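You operate a simulated robot arm through the tools that you are given. There is no shell and no other tool. Be economical: measure what you need, move in short steps, check, and stop when the job is done.

Carry out the task below with a simulated robot arm. There is one attempt and no reset: what you move stays moved.

Task
Grease the orange bearing block.
Fine: lay its small cap on the dark mat; pump till the blue collar is whole, not to a blob; coupler back on its rest, cap back on.

It is judged by the outcome, as a careful person would: the job done as asked, and still so three seconds after it is handed in. It fails if anything else is knocked over, pushed out of place, dropped, spilled or broken. Lids that push on must go on centred and level and be pressed home; caps that screw on are set level and turned clockwise until they are tight.

Robot
A 7-joint arm with a two-finger parallel gripper, fixed in place. Base frame: the origin is at the foot of the arm, x ahead of it, y to its left, z up; the work surface is at about z = 0. Readings come in mm, degrees, newtons and seconds.
With the tool pointing down near the work surface it reaches from about 240 to 620 mm from the base axis. Its first joint turns from -66.0 to 66.0 degrees. Payload 2.6 kg.
The tool frame sits at the grasp point between the pads (the TCP): z along the fingers, y along the line on which they close. The tips reach 30 mm beyond it. The gripper opens to 94 mm. The fingers are 28 mm wide and 10 mm thick; the gripper's body (50 by 96 mm) begins 55 mm behind the TCP.
Orientation is that of the tool frame in the base frame, as a unit quaternion [x, y, z, w]. With the fingers straight down and closing along the base's y, the tool's x points along the base's -x, its y along +y and its z along -z.

Tools
- The arm moves only by the tool move_arm. Its argument "commands" is a list of rows, each an object (a shift or turn left out is 0, a gripper value left out holds the last) with "jaw": the finger opening in mm, from 0 to 94; "dp": the shift along the tool's x, y, z in mm, a list of three; "delta_rot": the turn, a rotation vector about the tool's x, y, z in degrees, a list of three. In form: [{"jaw": jaw, "dp": [dx, dy, dz], "delta_rot": [wx, wy, wz]}, ...]. A call has 1 to 20 rows; each row is the pose to reach, as a shift and turn from the pose commanded when the call began, along the tool's axes at that moment. A row lasts 0.2 s, in which the tool goes at most 50 mm and 8.6 degrees; a call with a longer step from one row to the next is refused whole, and so is a gripper value outside its range. Where a pose cannot be reached the arm comes as near as it can. A force on the tool above 90 N (or 10 N above the force at the start of the call, whichever is more), or a blocked arm, ends the call early, and 0.2 s more pass. The fingers move at their own pace (about 72 mm/s each) and stop on an object; they squeeze with about 38 N. The grip force told is the motor's: it shows also when the fingers shut on nothing. Time passes only in rows, and 0.2 s behind the last, so rows that repeat a pose let the fingers close. It gives the time, the measured TCP pose, the force on the tool (base axes), the opening and the grip force at its end, in the units of the frame above (readings bear some noise).
- Cameras (640 x 400 px; columns grow to the right, rows downward): "scene" is fixed at [36.6, 427.8, 571]; the picture's right is [-0.80, -0.61, 0.00], its down [-0.31, 0.41, -0.86] and it looks along [0.52, -0.68, -0.51] (base axes); focal length 300 px, centre (320, 200). "wrist" rides on the gripper at [-37, 0, -58] in the tool frame; the picture's right is [0.00, -1.00, 0.00], its down [0.97, 0.00, -0.24] and it looks along [0.24, 0.00, 0.97] (tool axes); focal length 218 px, centre (320, 200). There is no depth. A picture from a camera that has moved, and an enlarged one, comes with that camera's place and axes in the base frame and with its lens.
- grab_frame(camera): a new picture of that camera. The clock stands still meanwhile.
- enlarge(camera, box): a new picture of the part [left, top, right, bottom] of that camera's present view, enlarged. The clock stands still meanwhile.
- job_done(): hands the job in; it is judged then, once.

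Work in short steps. Places have to be worked out from the pictures, the camera data and where the tool is seen: move nearer, look again, correct. Check each grasp and each placing, and mend what went wrong. You have 120 turns and 76 pictures in all, those below and enlarged ones among them. Open the gripper and draw the arm clear of the work before you hand the job in, unless the task says otherwise; then end with one line.

The tools are called after ">>>" as name(argument=value, ...) on one line, values as JSON. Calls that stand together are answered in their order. move_arm: Moves the arm, as the interface text tells. Its arguments: {"type":"object","properties":{"commands":{"type":"array"}},"required":["commands"]} The other tools are called the same way: grab_frame (camera) takes a picture; enlarge (camera, box) takes an enlarged picture of a part of a camera's view; job_done () hands the job in.

At the start:

```text
time: 0.0
ee_pos: [291.3, 54.7, 429.8]
tool_rot: [0.0, 1.0, 0.002, 0.0]
ft_force: [0.0, -0.1, 0.3]
width: 94.0
finger_force: 0.2
```

scene: 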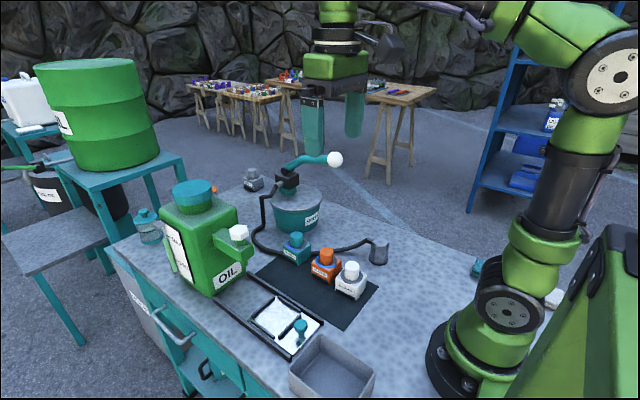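
wrist: 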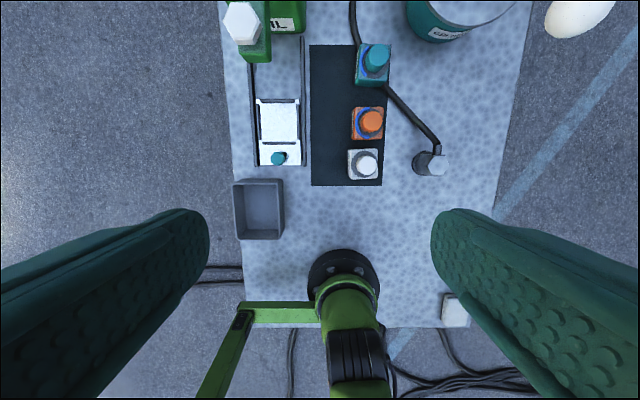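

I'll look closely at the work area first: the scene's bearing blocks, pump and coupler.

>>> enlarge(camera="scene", box=[230, 140, 400, 340])

>>> enlarge(camera="wrist", box=[220, 0, 540, 200])

```text
2.00 times, centred on (315, 240) of scene
camera zoom: at [36.6, 427.8, 571.0], right [-0.8, -0.61, 0.0], down [-0.31, 0.41, -0.86], along [0.52, -0.68, -0.51], focal length 601 px, centre (330, 120)
```

zoom: 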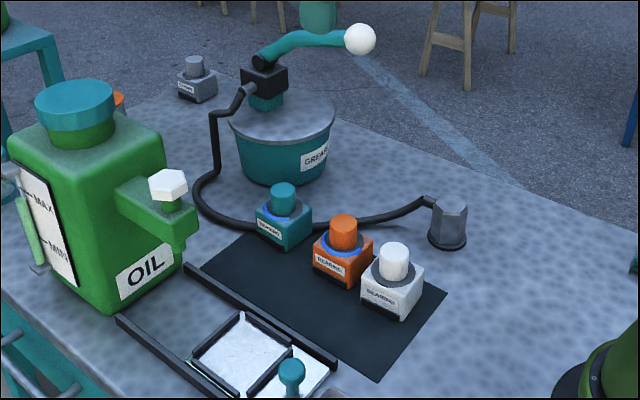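

```text
2.00 times, centred on (380, 100) of wrist
camera zoom: at [326.5, 53.8, 486.5], right [0.0, -1.0, 0.0], down [-0.97, 0.0, 0.24], along [-0.24, 0.0, -0.97], focal length 436 px, centre (200, 400)
```

zoom: 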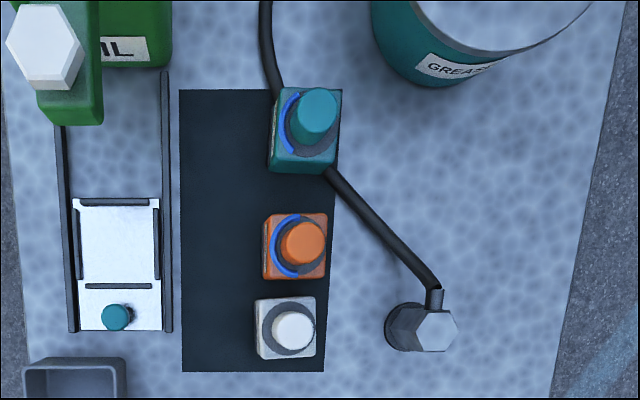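

Estimates: the orange cap is near (370,-38,~80), the coupler near (291,-172,65), and the pump knob near (432,-156,274). I'll move to a closer view over the orange block, staying high.

>>> move_arm(commands=[{"dp": [-20, -19, 36]}, {"dp": [-40, -38, 72]}, {"dp": [-60, -57, 108]}, {"dp": [-80, -76, 144]}, {"dp": [-95, -95, 180]}])

>>> grab_frame(camera="wrist")

>>> grab_frame(camera="scene")

```text
time: 1.2
ee_pos: [383.0, -41.8, 247.2]
tool_rot: [0.002, 1.0, 0.001, 0.001]
ft_force: [1.5, -0.3, 0.1]
width: 94.1
finger_force: 0.1
```

```text
71 pictures are left
camera wrist: at [419.3, -41.6, 303.9], right [0.0, -1.0, 0.0], down [-0.97, 0.0, 0.24], along [-0.24, 0.0, -0.97], focal length 218 px, centre (320, 200)
```

wrist: 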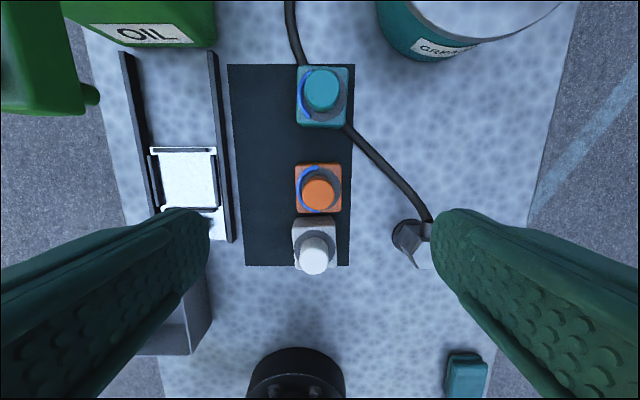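

```text
70 pictures are left
```

scene: 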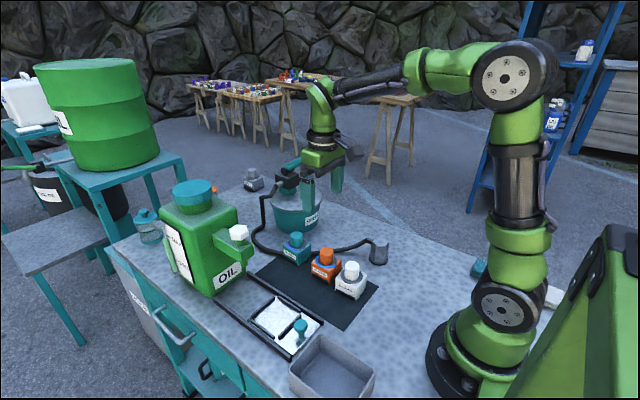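

The orange cap is nearly centred below at about (369,-41). I'll enlarge it to read the collar and the cap shape.

>>> enlarge(camera="wrist", box=[280, 140, 360, 220])

>>> enlarge(camera="scene", box=[270, 220, 400, 310])

```text
5.00 times, centred on (320, 180) of wrist
camera zoom: at [419.3, -41.6, 303.9], right [0.0, -1.0, 0.0], down [-0.97, 0.0, 0.24], along [-0.24, 0.0, -0.97], focal length 1091 px, centre (320, 300)
```

zoom: 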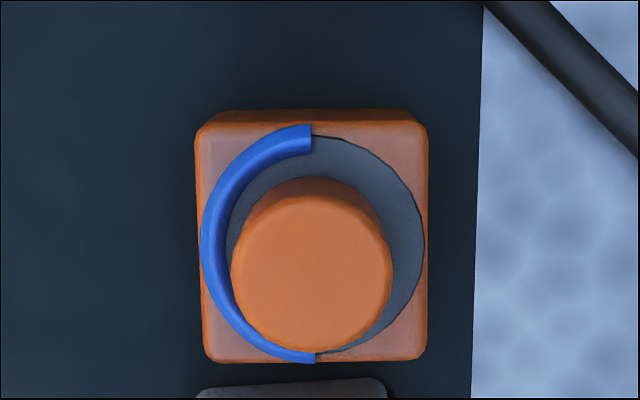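

```text
4.44 times, centred on (335, 265) of scene
camera zoom: at [36.6, 427.8, 571.0], right [-0.8, -0.61, 0.0], down [-0.31, 0.41, -0.86], along [0.52, -0.68, -0.51], focal length 1335 px, centre (253, -89)
```

zoom: 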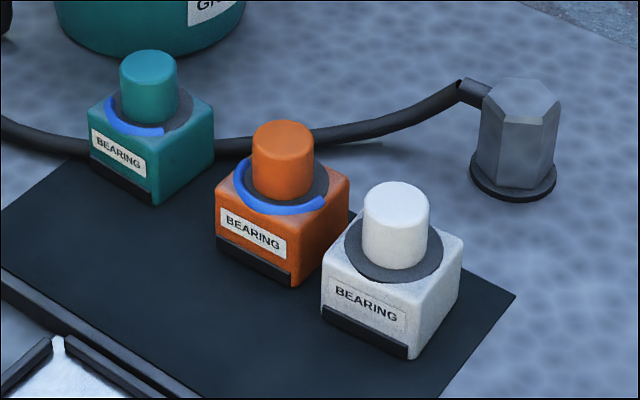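

The cap is about Ø35, with its top at z≈76, centred near (369,-40). The collar is half blue. I'll descend to z≈115 and check alignment.

>>> move_arm(commands=[{"dp": [5, 1, 45]}, {"dp": [10, 1.8, 90]}, {"dp": [14, 1.8, 132]}, {"dp": [14, 1.8, 132]}])

>>> grab_frame(camera="wrist")

>>> enlarge(camera="scene", box=[270, 190, 400, 310])

```text
time: 2.2
ee_pos: [368.2, -39.1, 119.9]
tool_rot: [0.001, 1.0, 0.001, 0.0]
ft_force: [-0.6, 1.4, -0.4]
width: 93.7
finger_force: 0.0
```

```text
67 pictures are left
camera wrist: at [403.6, -39.5, 176.7], right [0.0, -1.0, 0.0], down [-0.97, 0.0, 0.24], along [-0.24, 0.0, -0.97], focal length 218 px, centre (320, 200)
```

wrist: 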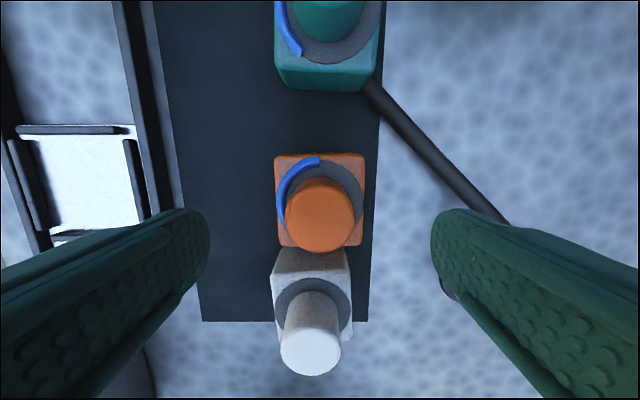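

```text
3.33 times, centred on (335, 250) of scene
camera zoom: at [36.6, 427.8, 571.0], right [-0.8, -0.61, 0.0], down [-0.31, 0.41, -0.86], along [0.52, -0.68, -0.51], focal length 1001 px, centre (270, 33)
```

zoom: 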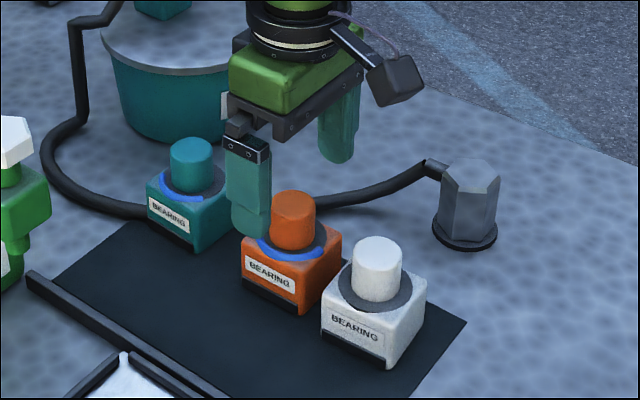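

The cap lies centred between the fingers, with its top at z≈70. I'll descend to z≈78 (tips ≈48, above the collar) and close.

>>> move_arm(commands=[{"dp": [0, 0, 20]}, {"dp": [0, 0, 41]}, {"dp": [0, 0, 41]}, {"dp": [0, 0, 41], "jaw": 50}, {"dp": [0, 0, 41], "jaw": 30}, {"dp": [0, 0, 41], "jaw": 30}, {"dp": [0, 0, 41], "jaw": 30}])

>>> enlarge(camera="scene", box=[270, 190, 400, 310])

```text
time: 3.8
ee_pos: [369.7, -40.0, 77.7]
tool_rot: [0.0, 1.0, 0.001, 0.001]
ft_force: [1.0, -0.1, 1.6]
width: 55.8
finger_force: 37.7
```

```text
3.33 times, centred on (335, 250) of scene
camera zoom: at [36.6, 427.8, 571.0], right [-0.8, -0.61, 0.0], down [-0.31, 0.41, -0.86], along [0.52, -0.68, -0.51], focal length 1001 px, centre (270, 33)
```

zoom: 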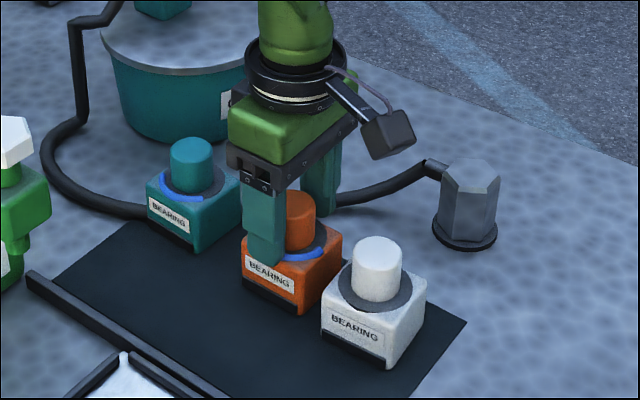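

A width of 55.8 means I have the block or collar, not the cap, so the block stands taller than I judged. I'll open, rise 15 mm and close again.

>>> move_arm(commands=[{"jaw": 80}, {"jaw": 80}, {"jaw": 80, "dp": [0, 0, -8]}, {"dp": [0, 0, -15], "jaw": 80}, {"dp": [0, 0, -15], "jaw": 60}, {"dp": [0, 0, -15], "jaw": 30}, {"dp": [0, 0, -15], "jaw": 30}, {"dp": [0, 0, -15], "jaw": 30}])

>>> enlarge(camera="scene", box=[290, 210, 370, 290])

```text
time: 5.6
ee_pos: [370.9, -39.9, 92.9]
tool_rot: [0.001, 1.0, 0.001, 0.0]
ft_force: [-1.7, -0.4, 3.1]
width: 32.9
finger_force: 38.2
```

```text
5.00 times, centred on (330, 250) of scene
camera zoom: at [36.6, 427.8, 571.0], right [-0.8, -0.61, 0.0], down [-0.31, 0.41, -0.86], along [0.52, -0.68, -0.51], focal length 1502 px, centre (270, -50)
```

zoom: 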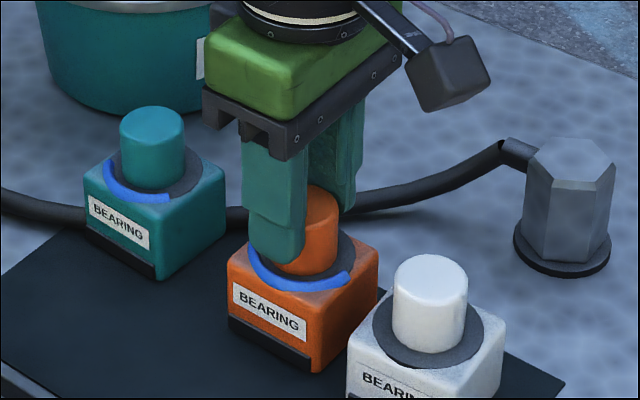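

Now the cap is gripped (32.9 mm). I'll try a gentle straight pull of a few mm and watch the force.

>>> move_arm(commands=[{"dp": [0, 0, -1], "jaw": 25}, {"dp": [0, 0, -2]}, {"dp": [0, 0, -3]}, {"dp": [0, 0, -4]}])

>>> enlarge(camera="scene", box=[290, 210, 370, 290])

```text
time: 6.6
ee_pos: [372.2, -38.9, 95.6]
tool_rot: [0.001, 1.0, 0.001, -0.001]
ft_force: [0.8, -0.3, 0.3]
width: 32.5
finger_force: 38.1
```

```text
5.00 times, centred on (330, 250) of scene
camera zoom: at [36.6, 427.8, 571.0], right [-0.8, -0.61, 0.0], down [-0.31, 0.41, -0.86], along [0.52, -0.68, -0.51], focal length 1502 px, centre (270, -50)
```

zoom: 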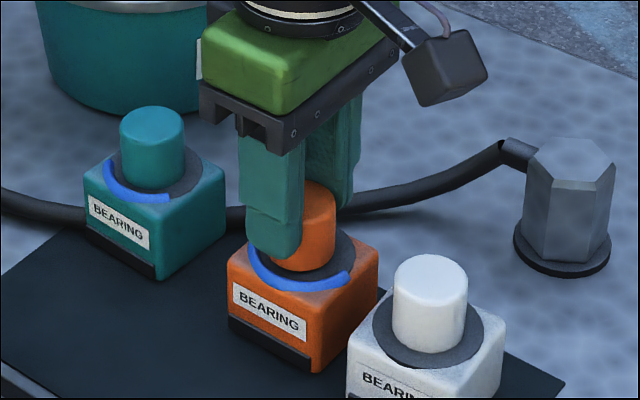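

There is no resisting force and the block stayed put, with the cap moving up. I'll keep lifting straight.

>>> move_arm(commands=[{"dp": [0, 0, -10]}, {"dp": [0, 0, -25]}, {"dp": [0, 0, -45]}, {"dp": [0, 0, -65]}])

>>> enlarge(camera="scene", box=[270, 180, 390, 300])

>>> grab_frame(camera="wrist")

```text
time: 7.6
ee_pos: [369.6, -39.0, 160.5]
tool_rot: [0.001, 1.0, 0.001, 0.001]
ft_force: [-0.6, 0.4, -0.5]
width: 33.0
finger_force: 38.0
```

```text
3.33 times, centred on (330, 240) of scene
camera zoom: at [36.6, 427.8, 571.0], right [-0.8, -0.61, 0.0], down [-0.31, 0.41, -0.86], along [0.52, -0.68, -0.51], focal length 1001 px, centre (287, 67)
```

zoom: 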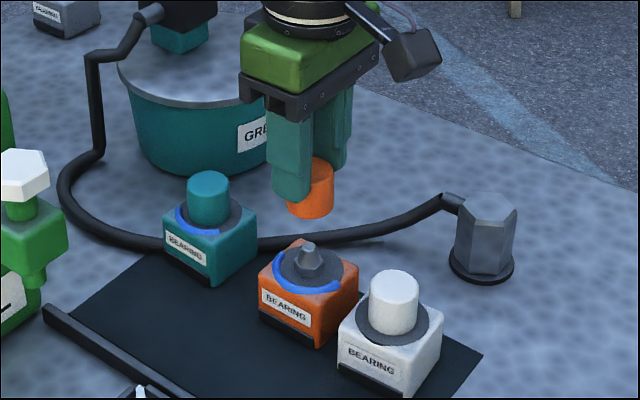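

```text
61 pictures are left
camera wrist: at [405.9, -38.7, 217.8], right [0.0, -1.0, 0.0], down [-0.97, 0.0, 0.24], along [-0.24, 0.0, -0.97], focal length 218 px, centre (320, 200)
```

wrist: 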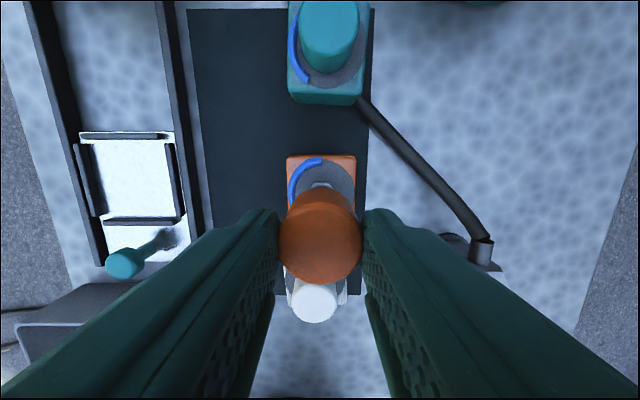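

The cap is off and in the grip. The mat spans roughly x 239–518, y -88 to 78, so I'll carry the cap to free mat at (320,35), clear of the hose.

>>> move_arm(commands=[{"dp": [20, 28, 0]}, {"dp": [40, 56, 0]}, {"dp": [50, 74, 0]}, {"dp": [50, 74, 40]}, {"dp": [50, 74, 80]}, {"dp": [50, 74, 106]}, {"dp": [50, 74, 106]}])

>>> enlarge(camera="scene", box=[250, 220, 390, 340])

```text
time: 9.2
ee_pos: [320.4, 36.4, 54.0]
tool_rot: [0.0, 1.0, 0.001, 0.0]
ft_force: [-0.5, -0.1, 0.2]
width: 32.9
finger_force: 37.9
```

```text
3.33 times, centred on (320, 280) of scene
camera zoom: at [36.6, 427.8, 571.0], right [-0.8, -0.61, 0.0], down [-0.31, 0.41, -0.86], along [0.52, -0.68, -0.51], focal length 1001 px, centre (320, -67)
```

zoom: 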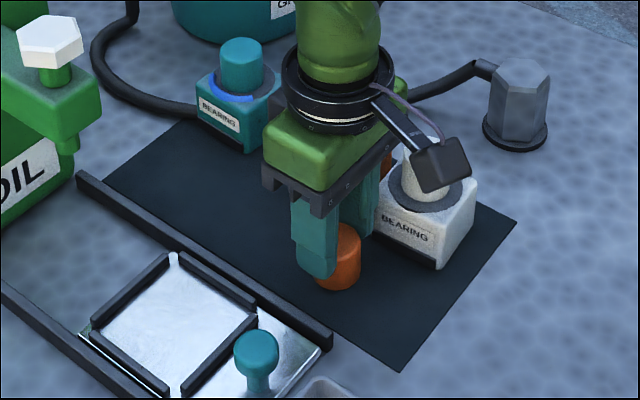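

The cap is just above the mat. I'll lower it in 2 mm steps until it touches.

>>> move_arm(commands=[{"dp": [0, 0, 2]}, {"dp": [0, 0, 4]}, {"dp": [0, 0, 6]}, {"dp": [0, 0, 8]}, {"dp": [0, 0, 10]}, {"dp": [0, 0, 12]}])

```text
time: 10.6
ee_pos: [323.4, 34.1, 41.1]
tool_rot: [0.001, 1.0, 0.001, 0.002]
ft_force: [-3.1, -7.5, 34.5]
width: 32.8
finger_force: 37.9
```

The cap touched at z≈41. I'll ease up a hair, release, and rise.

>>> move_arm(commands=[{"dp": [0, 0, -1]}, {"dp": [0, 0, -1], "jaw": 52}, {"dp": [0, 0, -1], "jaw": 52}, {"dp": [0, 0, -20], "jaw": 52}, {"dp": [0, 0, -60], "jaw": 52}, {"dp": [0, 0, -100]}, {"dp": [0, 0, -140]}])

>>> grab_frame(camera="wrist")

>>> enlarge(camera="scene", box=[230, 140, 400, 340])

```text
time: 12.2
ee_pos: [322.0, 35.1, 183.4]
tool_rot: [0.001, 1.0, 0.001, -0.001]
ft_force: [0.2, 0.2, 0.7]
width: 52.0
finger_force: 0.0
```

```text
59 pictures are left
camera wrist: at [357.7, 35.0, 240.0], right [0.0, -1.0, 0.0], down [-0.97, 0.0, 0.24], along [-0.24, 0.0, -0.97], focal length 218 px, centre (320, 200)
```

wrist: 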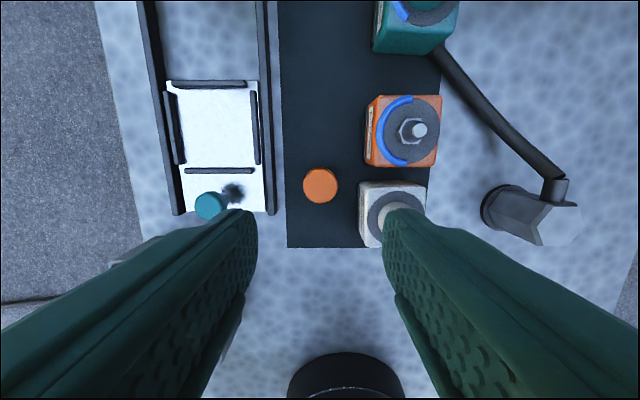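

```text
2.00 times, centred on (315, 240) of scene
camera zoom: at [36.6, 427.8, 571.0], right [-0.8, -0.61, 0.0], down [-0.31, 0.41, -0.86], along [0.52, -0.68, -0.51], focal length 601 px, centre (330, 120)
```

zoom: 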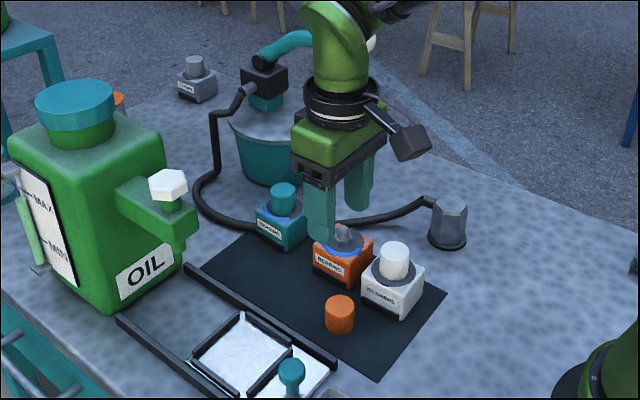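

The cap stands upright on the mat at (322,35). Next I'll go above the coupler for a look.

>>> move_arm(commands=[{"dp": [5, -40, -10]}, {"dp": [10, -80, -10]}, {"dp": [15, -120, -10]}, {"dp": [18, -160, -10]}, {"dp": [18, -200, -10], "jaw": 94}, {"dp": [18, -206, -10], "jaw": 94}])

>>> grab_frame(camera="wrist")

>>> enlarge(camera="scene", box=[320, 200, 420, 290])

```text
time: 13.6
ee_pos: [302.8, -170.5, 191.1]
tool_rot: [0.001, 1.0, 0.001, 0.0]
ft_force: [0.1, -0.9, -0.2]
width: 93.9
finger_force: 0.0
```

```text
57 pictures are left
camera wrist: at [339.0, -169.6, 248.1], right [0.0, -1.0, 0.0], down [-0.97, 0.0, 0.24], along [-0.24, 0.0, -0.97], focal length 218 px, centre (320, 200)
```

wrist: 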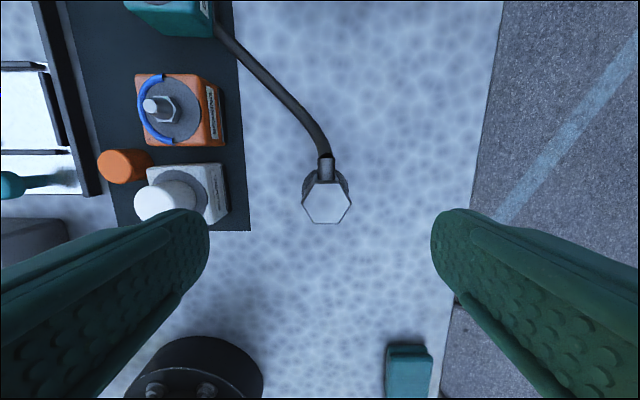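

```text
4.44 times, centred on (370, 245) of scene
camera zoom: at [36.6, 427.8, 571.0], right [-0.8, -0.61, 0.0], down [-0.31, 0.41, -0.86], along [0.52, -0.68, -0.51], focal length 1335 px, centre (98, 0)
```

zoom: 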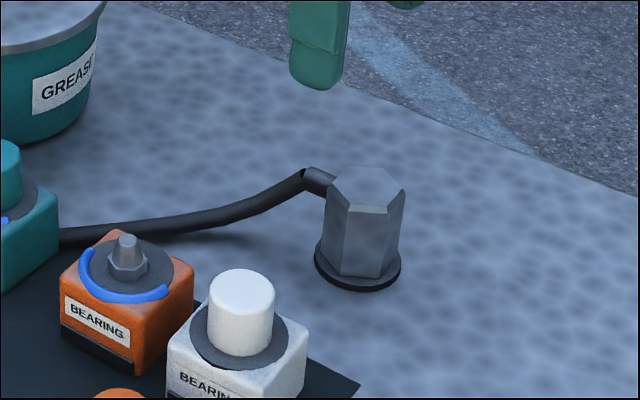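

The coupler's hexagon has corners along ±y, with the hose leaving toward +x. I'll turn the tool 30° so the fingers close across flats away from the hose, and go over (291,-176).

>>> move_arm(commands=[{"dp": [4, -2, 20], "delta_rot": [0, 0, -7.5]}, {"dp": [8, -4, 40], "delta_rot": [0, 0, -15]}, {"dp": [12, -5.5, 60], "delta_rot": [0, 0, -22.5]}, {"dp": [12, -5.5, 76], "delta_rot": [0, 0, -30]}, {"dp": [12, -5.5, 76], "delta_rot": [0, 0, -30]}])

>>> grab_frame(camera="wrist")

>>> enlarge(camera="scene", box=[320, 190, 440, 290])

```text
time: 14.8
ee_pos: [291.0, -174.7, 114.9]
tool_rot: [-0.259, 0.966, 0.0, 0.0]
ft_force: [-0.4, -1.4, 0.5]
width: 94.1
finger_force: 0.1
```

```text
55 pictures are left
camera wrist: at [322.4, -157.0, 172.4], right [0.5, -0.87, 0.0], down [-0.84, -0.49, 0.24], along [-0.21, -0.12, -0.97], focal length 218 px, centre (320, 200)
```

wrist: 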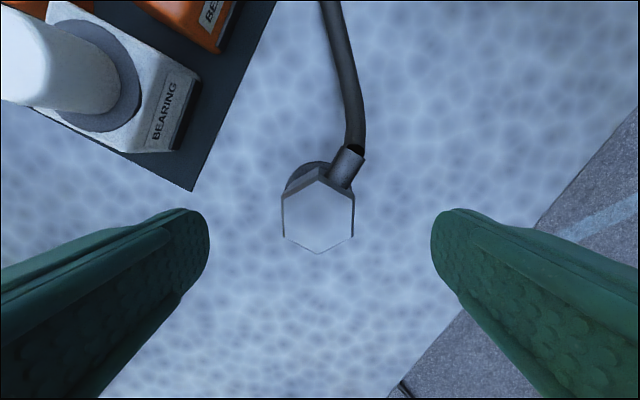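

```text
4.00 times, centred on (380, 240) of scene
camera zoom: at [36.6, 427.8, 571.0], right [-0.8, -0.61, 0.0], down [-0.31, 0.41, -0.86], along [0.52, -0.68, -0.51], focal length 1201 px, centre (80, 40)
```

zoom: 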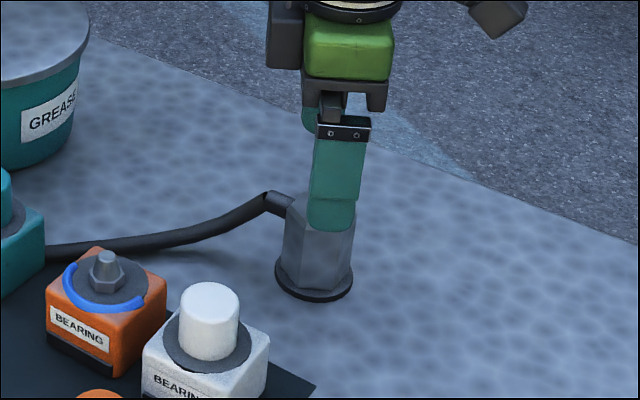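

The flats are aligned and the coupler is centred (across flats ≈38). I'll descend to z≈58 and close.

>>> move_arm(commands=[{"dp": [0, 0, 25]}, {"dp": [0, 0, 45]}, {"dp": [0, 0, 57]}, {"dp": [0, 0, 57], "jaw": 60}, {"dp": [0, 0, 57], "jaw": 30}, {"dp": [0, 0, 57], "jaw": 30}, {"dp": [0, 0, 57], "jaw": 30}])

>>> enlarge(camera="scene", box=[320, 190, 440, 290])

```text
time: 16.4
ee_pos: [291.5, -175.5, 58.4]
tool_rot: [-0.258, 0.966, 0.001, 0.001]
ft_force: [0.5, 1.0, -0.6]
width: 44.4
finger_force: 38.1
```

```text
4.00 times, centred on (380, 240) of scene
camera zoom: at [36.6, 427.8, 571.0], right [-0.8, -0.61, 0.0], down [-0.31, 0.41, -0.86], along [0.52, -0.68, -0.51], focal length 1201 px, centre (80, 40)
```

zoom: 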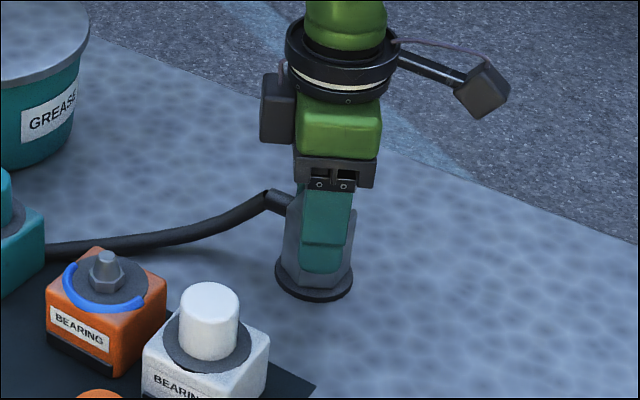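

Gripped at 44 mm. I'll lift straight and slowly, watching the force.

>>> move_arm(commands=[{"dp": [0, 0, -4]}, {"dp": [0, 0, -10]}, {"dp": [0, 0, -25]}, {"dp": [0, 0, -45]}, {"dp": [0, 0, -70]}, {"dp": [0, 0, -90]}])

>>> grab_frame(camera="scene")

>>> grab_frame(camera="wrist")

```text
time: 17.8
ee_pos: [290.5, -177.1, 151.1]
tool_rot: [-0.258, 0.966, 0.002, 0.001]
ft_force: [-0.1, 0.5, -1.4]
width: 44.5
finger_force: 37.8
```

```text
52 pictures are left
```

scene: 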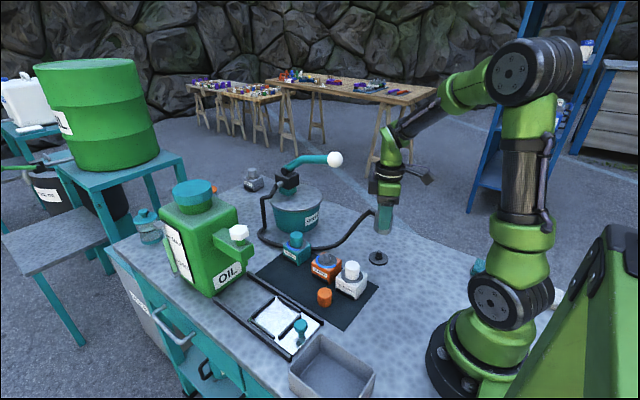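

```text
51 pictures are left
camera wrist: at [322.1, -158.0, 208.8], right [0.5, -0.87, 0.0], down [-0.84, -0.48, 0.24], along [-0.21, -0.12, -0.97], focal length 218 px, centre (320, 200)
```

wrist: 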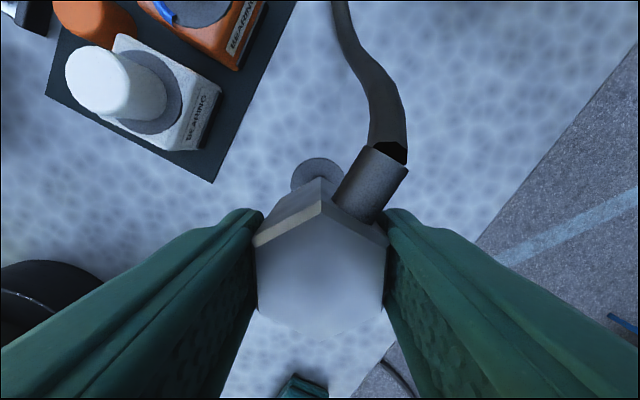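

The coupler is free of its rest peg (rest at ≈(291,-175.5), release TCP z 58). I'll carry it over the orange nipple at (370,-40), turning it clockwise so the hose points away from the teal block.

>>> move_arm(commands=[{"dp": [0, 0, -12], "delta_rot": [0, 0, 7.5]}, {"dp": [-25, 14, -12], "delta_rot": [0, 0, 15]}, {"dp": [-50, 28, -12], "delta_rot": [0, 0, 22.5]}, {"dp": [-75, 42, -12], "delta_rot": [0, 0, 30]}, {"dp": [-100, 57, -12], "delta_rot": [0, 0, 37.5]}, {"dp": [-120, 69, -12], "delta_rot": [0, 0, 45]}, {"dp": [-137.3, 78.9, -12], "delta_rot": [0, 0, 52.5]}, {"dp": [-137.3, 78.9, -12], "delta_rot": [0, 0, 60]}, {"dp": [-137.3, 78.9, -12], "delta_rot": [0, 0, 60]}])

>>> enlarge(camera="scene", box=[240, 150, 400, 310])

>>> grab_frame(camera="wrist")

```text
time: 19.8
ee_pos: [370.3, -40.9, 160.7]
tool_rot: [0.26, 0.966, 0.002, 0.0]
ft_force: [0.1, 0.9, -1.8]
width: 44.6
finger_force: 37.8
```

```text
2.50 times, centred on (320, 230) of scene
camera zoom: at [36.6, 427.8, 571.0], right [-0.8, -0.61, 0.0], down [-0.31, 0.41, -0.86], along [0.52, -0.68, -0.51], focal length 751 px, centre (320, 125)
```

zoom: 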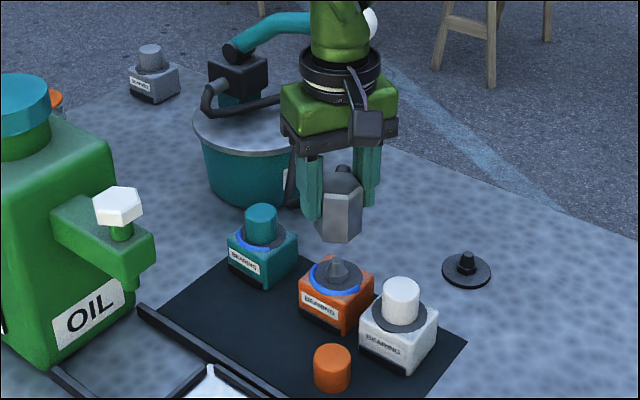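

```text
49 pictures are left
camera wrist: at [401.4, -59.0, 218.2], right [-0.5, -0.86, 0.0], down [-0.84, 0.49, 0.24], along [-0.21, 0.12, -0.97], focal length 218 px, centre (320, 200)
```

wrist: 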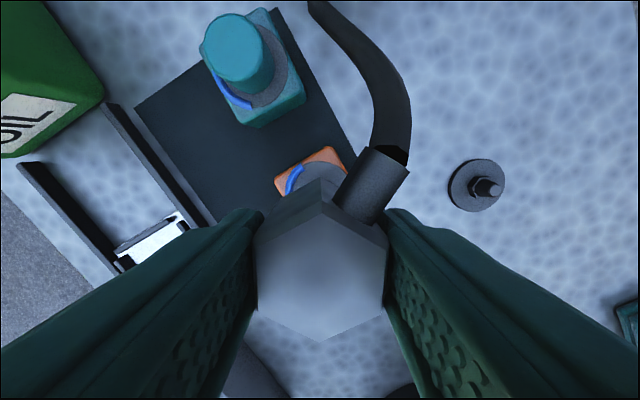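

The coupler is above the nipple, the hose is clear of the teal block, and the projection checks agree. I'll descend to TCP 124 and look before engaging.

>>> move_arm(commands=[{"dp": [0, 0, 15]}, {"dp": [0, 0, 30]}, {"dp": [0, 0, 36]}, {"dp": [0, 0, 36]}])

>>> enlarge(camera="scene", box=[285, 200, 375, 290])

>>> enlarge(camera="wrist", box=[250, 120, 390, 260])

```text
time: 20.8
ee_pos: [370.2, -40.5, 123.8]
tool_rot: [0.259, 0.966, 0.001, 0.0]
ft_force: [0.4, 0.6, -1.5]
width: 44.4
finger_force: 38.2
```

```text
4.44 times, centred on (330, 245) of scene
camera zoom: at [36.6, 427.8, 571.0], right [-0.8, -0.61, 0.0], down [-0.31, 0.41, -0.86], along [0.52, -0.68, -0.51], focal length 1335 px, centre (276, 0)
```

zoom: 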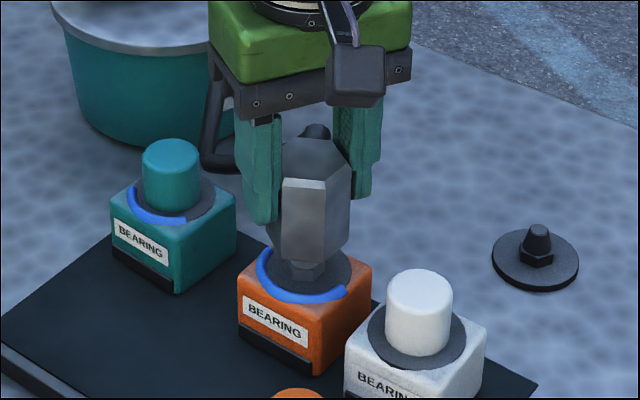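

```text
2.86 times, centred on (320, 190) of wrist
camera zoom: at [401.3, -59.5, 181.4], right [-0.5, -0.86, 0.0], down [-0.84, 0.49, 0.24], along [-0.21, 0.12, -0.97], focal length 624 px, centre (320, 229)
```

zoom: 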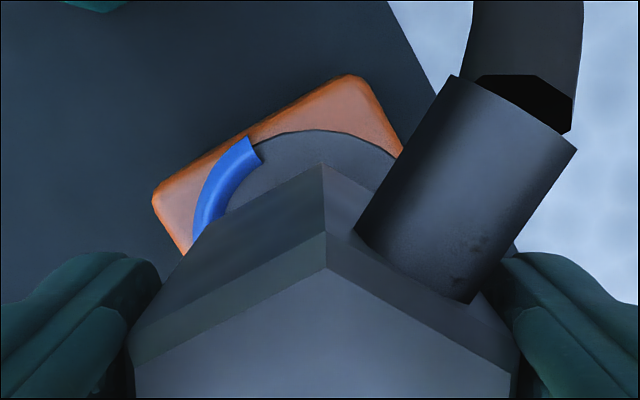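

It looks centred over the nipple. I'll lower in 2 mm steps toward seating and read the force.

>>> move_arm(commands=[{"dp": [0, 0, 2]}, {"dp": [0, 0, 4]}, {"dp": [0, 0, 6]}, {"dp": [0, 0, 8]}, {"dp": [0, 0, 10]}, {"dp": [0, 0, 12]}])

>>> enlarge(camera="scene", box=[285, 200, 375, 290])

```text
time: 22.2
ee_pos: [372.1, -40.4, 112.7]
tool_rot: [0.26, 0.966, 0.001, 0.001]
ft_force: [0.0, 0.1, -0.8]
width: 44.5
finger_force: 38.2
```

```text
4.44 times, centred on (330, 245) of scene
camera zoom: at [36.6, 427.8, 571.0], right [-0.8, -0.61, 0.0], down [-0.31, 0.41, -0.86], along [0.52, -0.68, -0.51], focal length 1335 px, centre (276, 0)
```

zoom: 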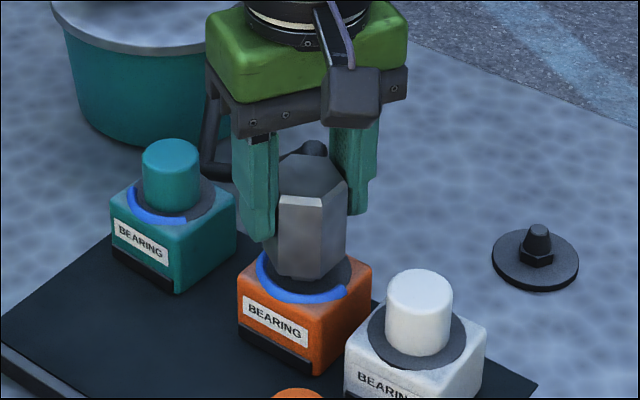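

No contact force yet, and it is still centred. I'll go on in 2 mm steps.

>>> move_arm(commands=[{"dp": [0, 0, 2]}, {"dp": [0, 0, 4]}, {"dp": [0, 0, 6]}, {"dp": [0, 0, 8]}, {"dp": [0, 0, 8]}])

>>> enlarge(camera="scene", box=[285, 200, 375, 290])

```text
time: 23.4
ee_pos: [371.7, -39.1, 103.7]
tool_rot: [0.26, 0.966, 0.001, 0.0]
ft_force: [-0.1, 0.7, -1.9]
width: 44.1
finger_force: 37.7
```

```text
4.44 times, centred on (330, 245) of scene
camera zoom: at [36.6, 427.8, 571.0], right [-0.8, -0.61, 0.0], down [-0.31, 0.41, -0.86], along [0.52, -0.68, -0.51], focal length 1335 px, centre (276, 0)
```

zoom: 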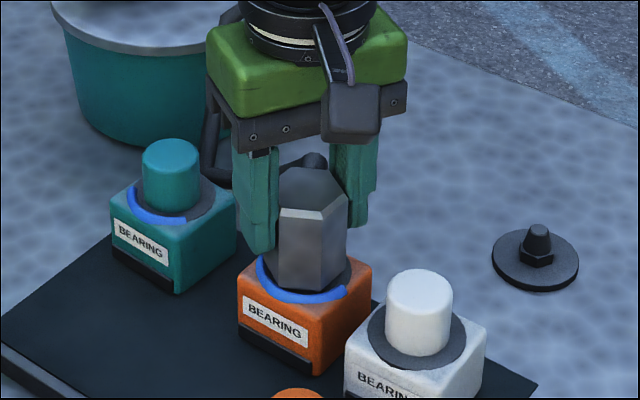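

>>> move_arm(commands=[{"dp": [0, 0, 1.5]}, {"dp": [0, 0, 3]}, {"dp": [0, 0, 4.5]}, {"dp": [0, 0, 6]}])

```text
time: 24.4
ee_pos: [370.6, -38.5, 100.0]
tool_rot: [0.26, 0.966, 0.001, 0.001]
ft_force: [-7.5, 4.3, 26.0]
width: 44.6
finger_force: 37.9
```

Contact at z≈100 (26 N) is about where the seat should be. I'll press a little more to be sure it is home, then look.

>>> move_arm(commands=[{"dp": [0, 0, 1]}, {"dp": [0, 0, 2]}, {"dp": [0, 0, 2]}])

>>> enlarge(camera="scene", box=[285, 200, 375, 290])

>>> enlarge(camera="wrist", box=[250, 120, 390, 260])

```text
time: 25.2
ee_pos: [371.3, -39.1, 97.6]
tool_rot: [0.26, 0.966, 0.001, 0.003]
ft_force: [1.7, -2.1, 31.9]
width: 44.3
finger_force: 38.3
```

```text
4.44 times, centred on (330, 245) of scene
camera zoom: at [36.5, 427.8, 571.0], right [-0.8, -0.61, 0.0], down [-0.31, 0.41, -0.86], along [0.52, -0.68, -0.51], focal length 1335 px, centre (276, 0)
```

zoom: 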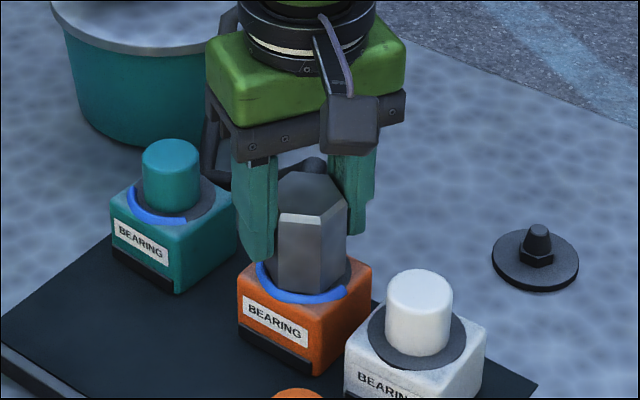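

```text
2.86 times, centred on (320, 190) of wrist
camera zoom: at [402.9, -58.2, 155.5], right [-0.5, -0.86, 0.0], down [-0.84, 0.49, 0.23], along [-0.2, 0.12, -0.97], focal length 624 px, centre (320, 229)
```

zoom: 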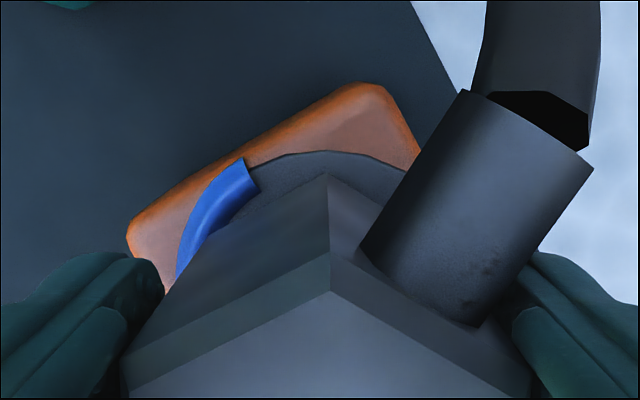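

It appears seated level on the nipple. I'll open the jaws and draw straight up, then check the coupler stays.

>>> move_arm(commands=[{"jaw": 70, "dp": [0, 0, -1]}, {"jaw": 70, "dp": [0, 0, -1]}, {"jaw": 70, "dp": [0, 0, -20]}, {"jaw": 70, "dp": [0, 0, -60]}, {"jaw": 70, "dp": [0, 0, -100]}])

>>> enlarge(camera="scene", box=[285, 200, 375, 290])

>>> grab_frame(camera="wrist")

```text
time: 26.4
ee_pos: [374.6, -41.0, 198.7]
tool_rot: [0.26, 0.966, 0.001, -0.001]
ft_force: [-0.4, -0.4, 0.1]
width: 69.8
finger_force: 0.0
```

```text
4.44 times, centred on (330, 245) of scene
camera zoom: at [36.6, 427.8, 571.0], right [-0.8, -0.61, 0.0], down [-0.31, 0.41, -0.86], along [0.52, -0.68, -0.51], focal length 1335 px, centre (276, 0)
```

zoom: 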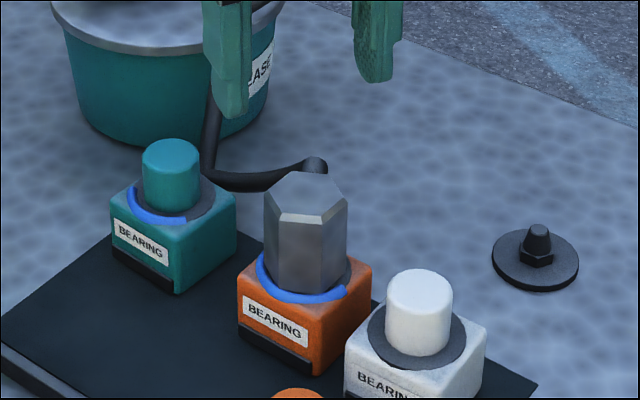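

```text
41 pictures are left
camera wrist: at [404.4, -58.5, 255.2], right [-0.5, -0.86, 0.0], down [-0.84, 0.49, 0.24], along [-0.21, 0.12, -0.97], focal length 218 px, centre (320, 200)
```

wrist: 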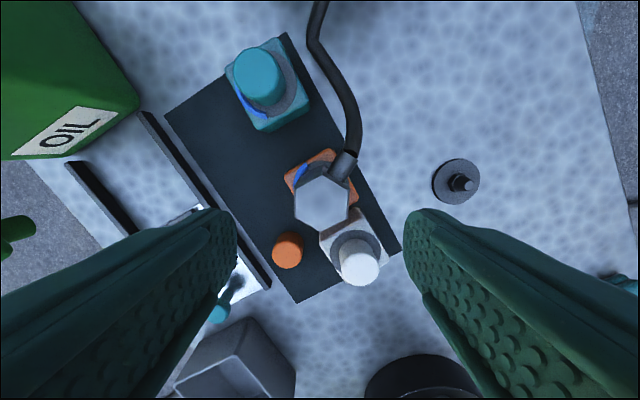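

The coupler stays upright on the nipple. Now for the pump: I'll rise to z≈400, squaring the tool, and look at the lever.

>>> move_arm(commands=[{"dp": [0, 0, -45], "delta_rot": [0, 0, -7.5]}, {"dp": [0, 0, -90], "delta_rot": [0, 0, -15]}, {"dp": [0, 0, -135], "delta_rot": [0, 0, -22.5]}, {"dp": [0, 0, -180], "delta_rot": [0, 0, -30]}, {"dp": [0, 0, -200], "delta_rot": [0, 0, -30]}])

>>> grab_frame(camera="wrist")

>>> enlarge(camera="scene", box=[230, 130, 390, 270])

```text
time: 27.6
ee_pos: [373.2, -39.1, 398.2]
tool_rot: [-0.001, 1.0, 0.002, 0.0]
ft_force: [-0.5, -0.3, 0.5]
width: 69.8
finger_force: 0.1
```

```text
40 pictures are left
camera wrist: at [409.1, -38.9, 455.3], right [0.0, -1.0, 0.0], down [-0.97, 0.0, 0.24], along [-0.24, 0.0, -0.97], focal length 218 px, centre (320, 200)
```

wrist: 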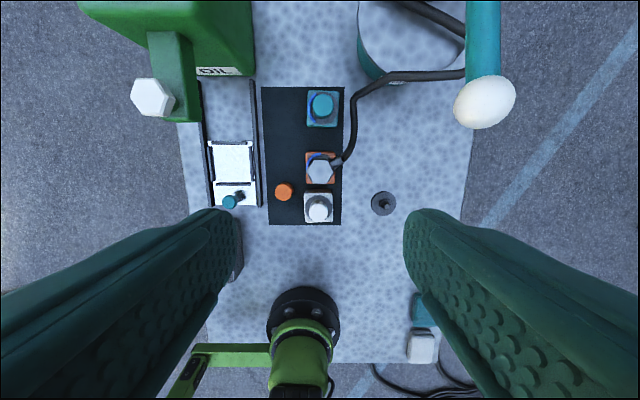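

```text
2.86 times, centred on (310, 200) of scene
camera zoom: at [36.6, 427.8, 571.0], right [-0.8, -0.61, 0.0], down [-0.31, 0.41, -0.86], along [0.52, -0.68, -0.51], focal length 858 px, centre (349, 200)
```

zoom: 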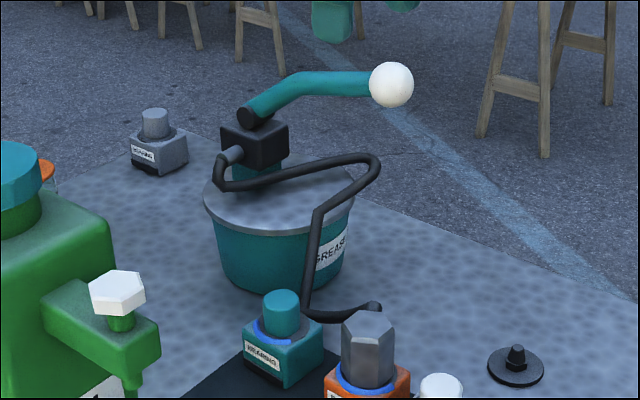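

The knob is near (440,-164,272). The lever runs +x to a pivot near (614,-164,~185), so a stroke is an arc in the x–z plane. I'll move above the knob and check.

>>> move_arm(commands=[{"dp": [-22, -40, 0], "jaw": 80}, {"dp": [-44, -80, 0]}, {"dp": [-67, -120, 0]}, {"dp": [-67, -125, 30]}, {"dp": [-67, -125, 55]}, {"dp": [-67, -125, 55]}])

>>> grab_frame(camera="wrist")

>>> enlarge(camera="scene", box=[250, 90, 400, 240])

```text
time: 29.0
ee_pos: [440.7, -165.1, 342.4]
tool_rot: [0.001, 1.0, 0.001, -0.001]
ft_force: [-0.5, 0.0, -0.2]
width: 80.1
finger_force: 0.1
```

```text
38 pictures are left
camera wrist: at [475.9, -165.6, 400.4], right [0.0, -1.0, 0.0], down [-0.97, 0.0, 0.24], along [-0.24, 0.0, -0.97], focal length 218 px, centre (320, 200)
```

wrist: 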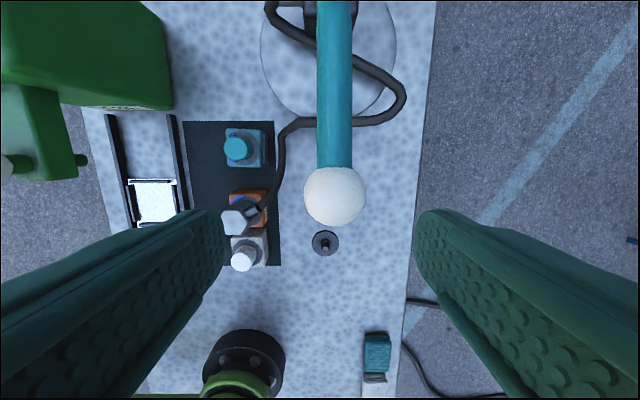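

```text
2.67 times, centred on (325, 165) of scene
camera zoom: at [36.6, 427.8, 571.0], right [-0.8, -0.61, 0.0], down [-0.31, 0.41, -0.86], along [0.52, -0.68, -0.51], focal length 801 px, centre (307, 293)
```

zoom: 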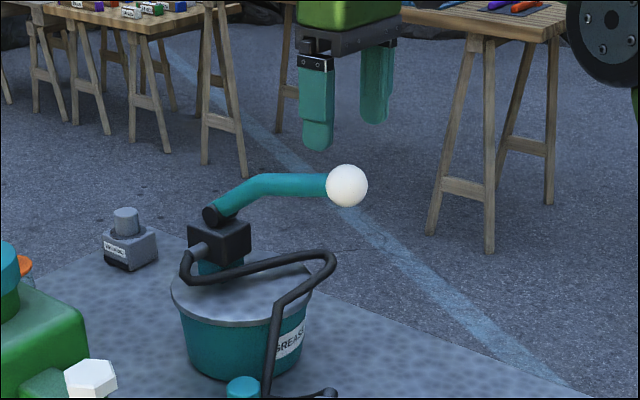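

Corrected: the knob is at ≈(446,-175,262), Ø≈40. I'll lower with TCP 13 mm above its centre and grip it.

>>> move_arm(commands=[{"dp": [-5.3, -10, 10]}, {"dp": [-5.3, -10, 40]}, {"dp": [-5.3, -10, 67]}, {"dp": [-5.3, -10, 67], "jaw": 60}, {"dp": [-5.3, -10, 67], "jaw": 30}, {"dp": [-5.3, -10, 67], "jaw": 30}, {"dp": [-5.3, -10, 67], "jaw": 30}])

>>> grab_frame(camera="wrist")

>>> enlarge(camera="scene", box=[250, 90, 400, 240])

```text
time: 30.6
ee_pos: [442.8, -176.5, 275.1]
tool_rot: [0.001, 1.0, 0.0, -0.001]
ft_force: [4.3, -5.4, -3.9]
width: 41.2
finger_force: 45.1
```

```text
36 pictures are left
camera wrist: at [478.1, -175.1, 331.7], right [0.0, -1.0, 0.0], down [-0.97, 0.0, 0.24], along [-0.24, 0.0, -0.97], focal length 218 px, centre (320, 200)
```

wrist: 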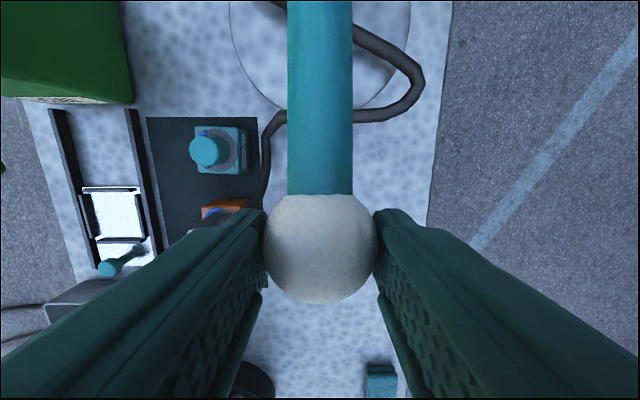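

```text
2.67 times, centred on (325, 165) of scene
camera zoom: at [36.6, 427.8, 571.1], right [-0.8, -0.61, 0.0], down [-0.31, 0.41, -0.86], along [0.52, -0.68, -0.51], focal length 801 px, centre (307, 293)
```

zoom: 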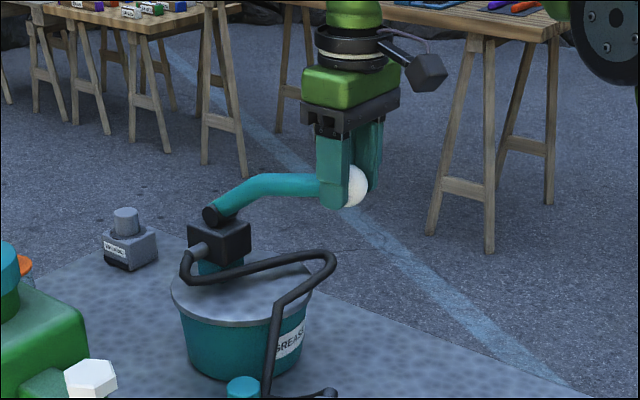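

The knob is held (41 mm) near (442,-176,260). I'll begin the first stroke gently along the arc: 30 mm down, with -x drift.

>>> move_arm(commands=[{"dp": [2, 0, 5]}, {"dp": [4.2, 0, 10]}, {"dp": [6.2, 0, 15]}, {"dp": [8, 0, 20]}, {"dp": [9.5, 0, 25]}, {"dp": [11, 0, 30]}])

>>> enlarge(camera="scene", box=[230, 130, 390, 290])

```text
time: 32.0
ee_pos: [432.7, -175.4, 246.9]
tool_rot: [0.001, 1.0, -0.001, 0.001]
ft_force: [9.6, -8.7, 6.8]
width: 41.0
finger_force: 44.6
```

```text
2.50 times, centred on (310, 210) of scene
camera zoom: at [36.6, 427.8, 571.0], right [-0.8, -0.61, 0.0], down [-0.31, 0.41, -0.86], along [0.52, -0.68, -0.51], focal length 751 px, centre (345, 175)
```

zoom: 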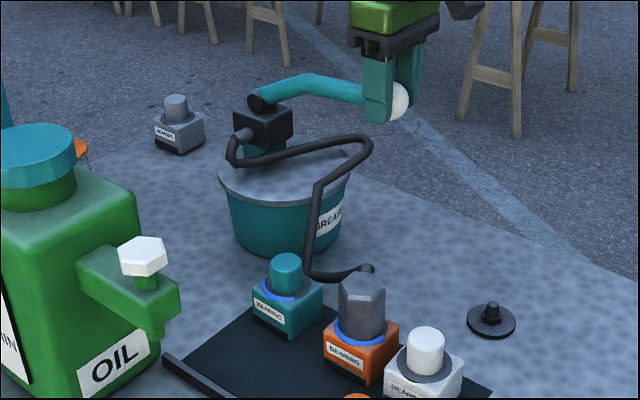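

The lever follows freely. I'll continue the down-stroke another 30 mm with a small side correction, then inspect the collar.

>>> move_arm(commands=[{"dp": [-1, -1, 5]}, {"dp": [0, -1, 10]}, {"dp": [1, -1, 15]}, {"dp": [1.5, -1, 20]}, {"dp": [2, -1, 25]}, {"dp": [2.5, -1, 30]}])

>>> enlarge(camera="scene", box=[250, 150, 390, 290])

```text
time: 33.4
ee_pos: [429.3, -174.8, 215.7]
tool_rot: [0.0, 1.0, 0.002, -0.001]
ft_force: [-23.6, 10.5, 11.7]
width: 41.4
finger_force: 44.7
```

```text
2.86 times, centred on (320, 220) of scene
camera zoom: at [36.5, 427.9, 571.0], right [-0.8, -0.61, 0.0], down [-0.31, 0.41, -0.86], along [0.52, -0.68, -0.51], focal length 858 px, centre (320, 143)
```

zoom: 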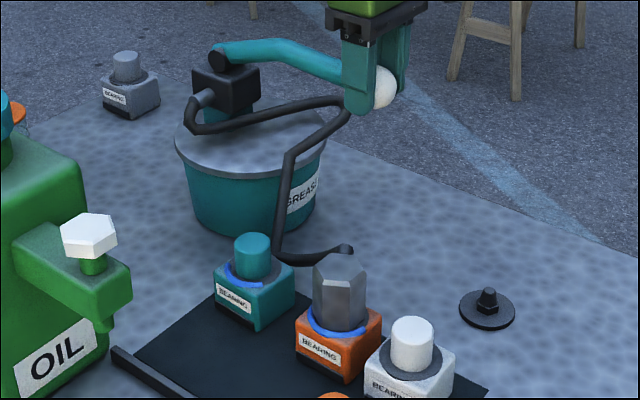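

The -x pull shows the arc drifts a bit more than I assumed; I'll correct that. First I'll check the collar now, about 60 mm into the stroke.

>>> enlarge(camera="scene", box=[300, 230, 360, 290])

```text
6.67 times, centred on (330, 260) of scene
camera zoom: at [36.5, 427.9, 571.0], right [-0.8, -0.61, 0.0], down [-0.31, 0.41, -0.86], along [0.52, -0.68, -0.51], focal length 2002 px, centre (253, -200)
```

zoom: 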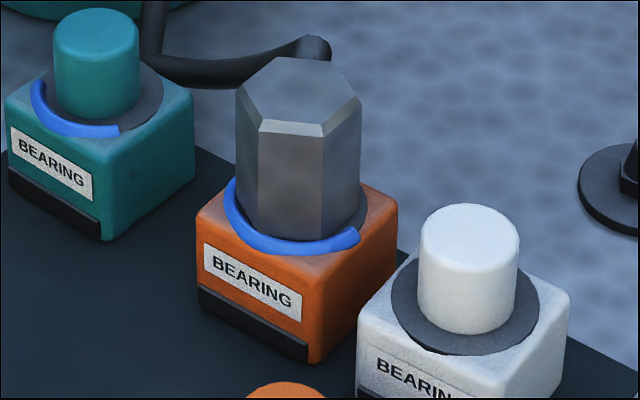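

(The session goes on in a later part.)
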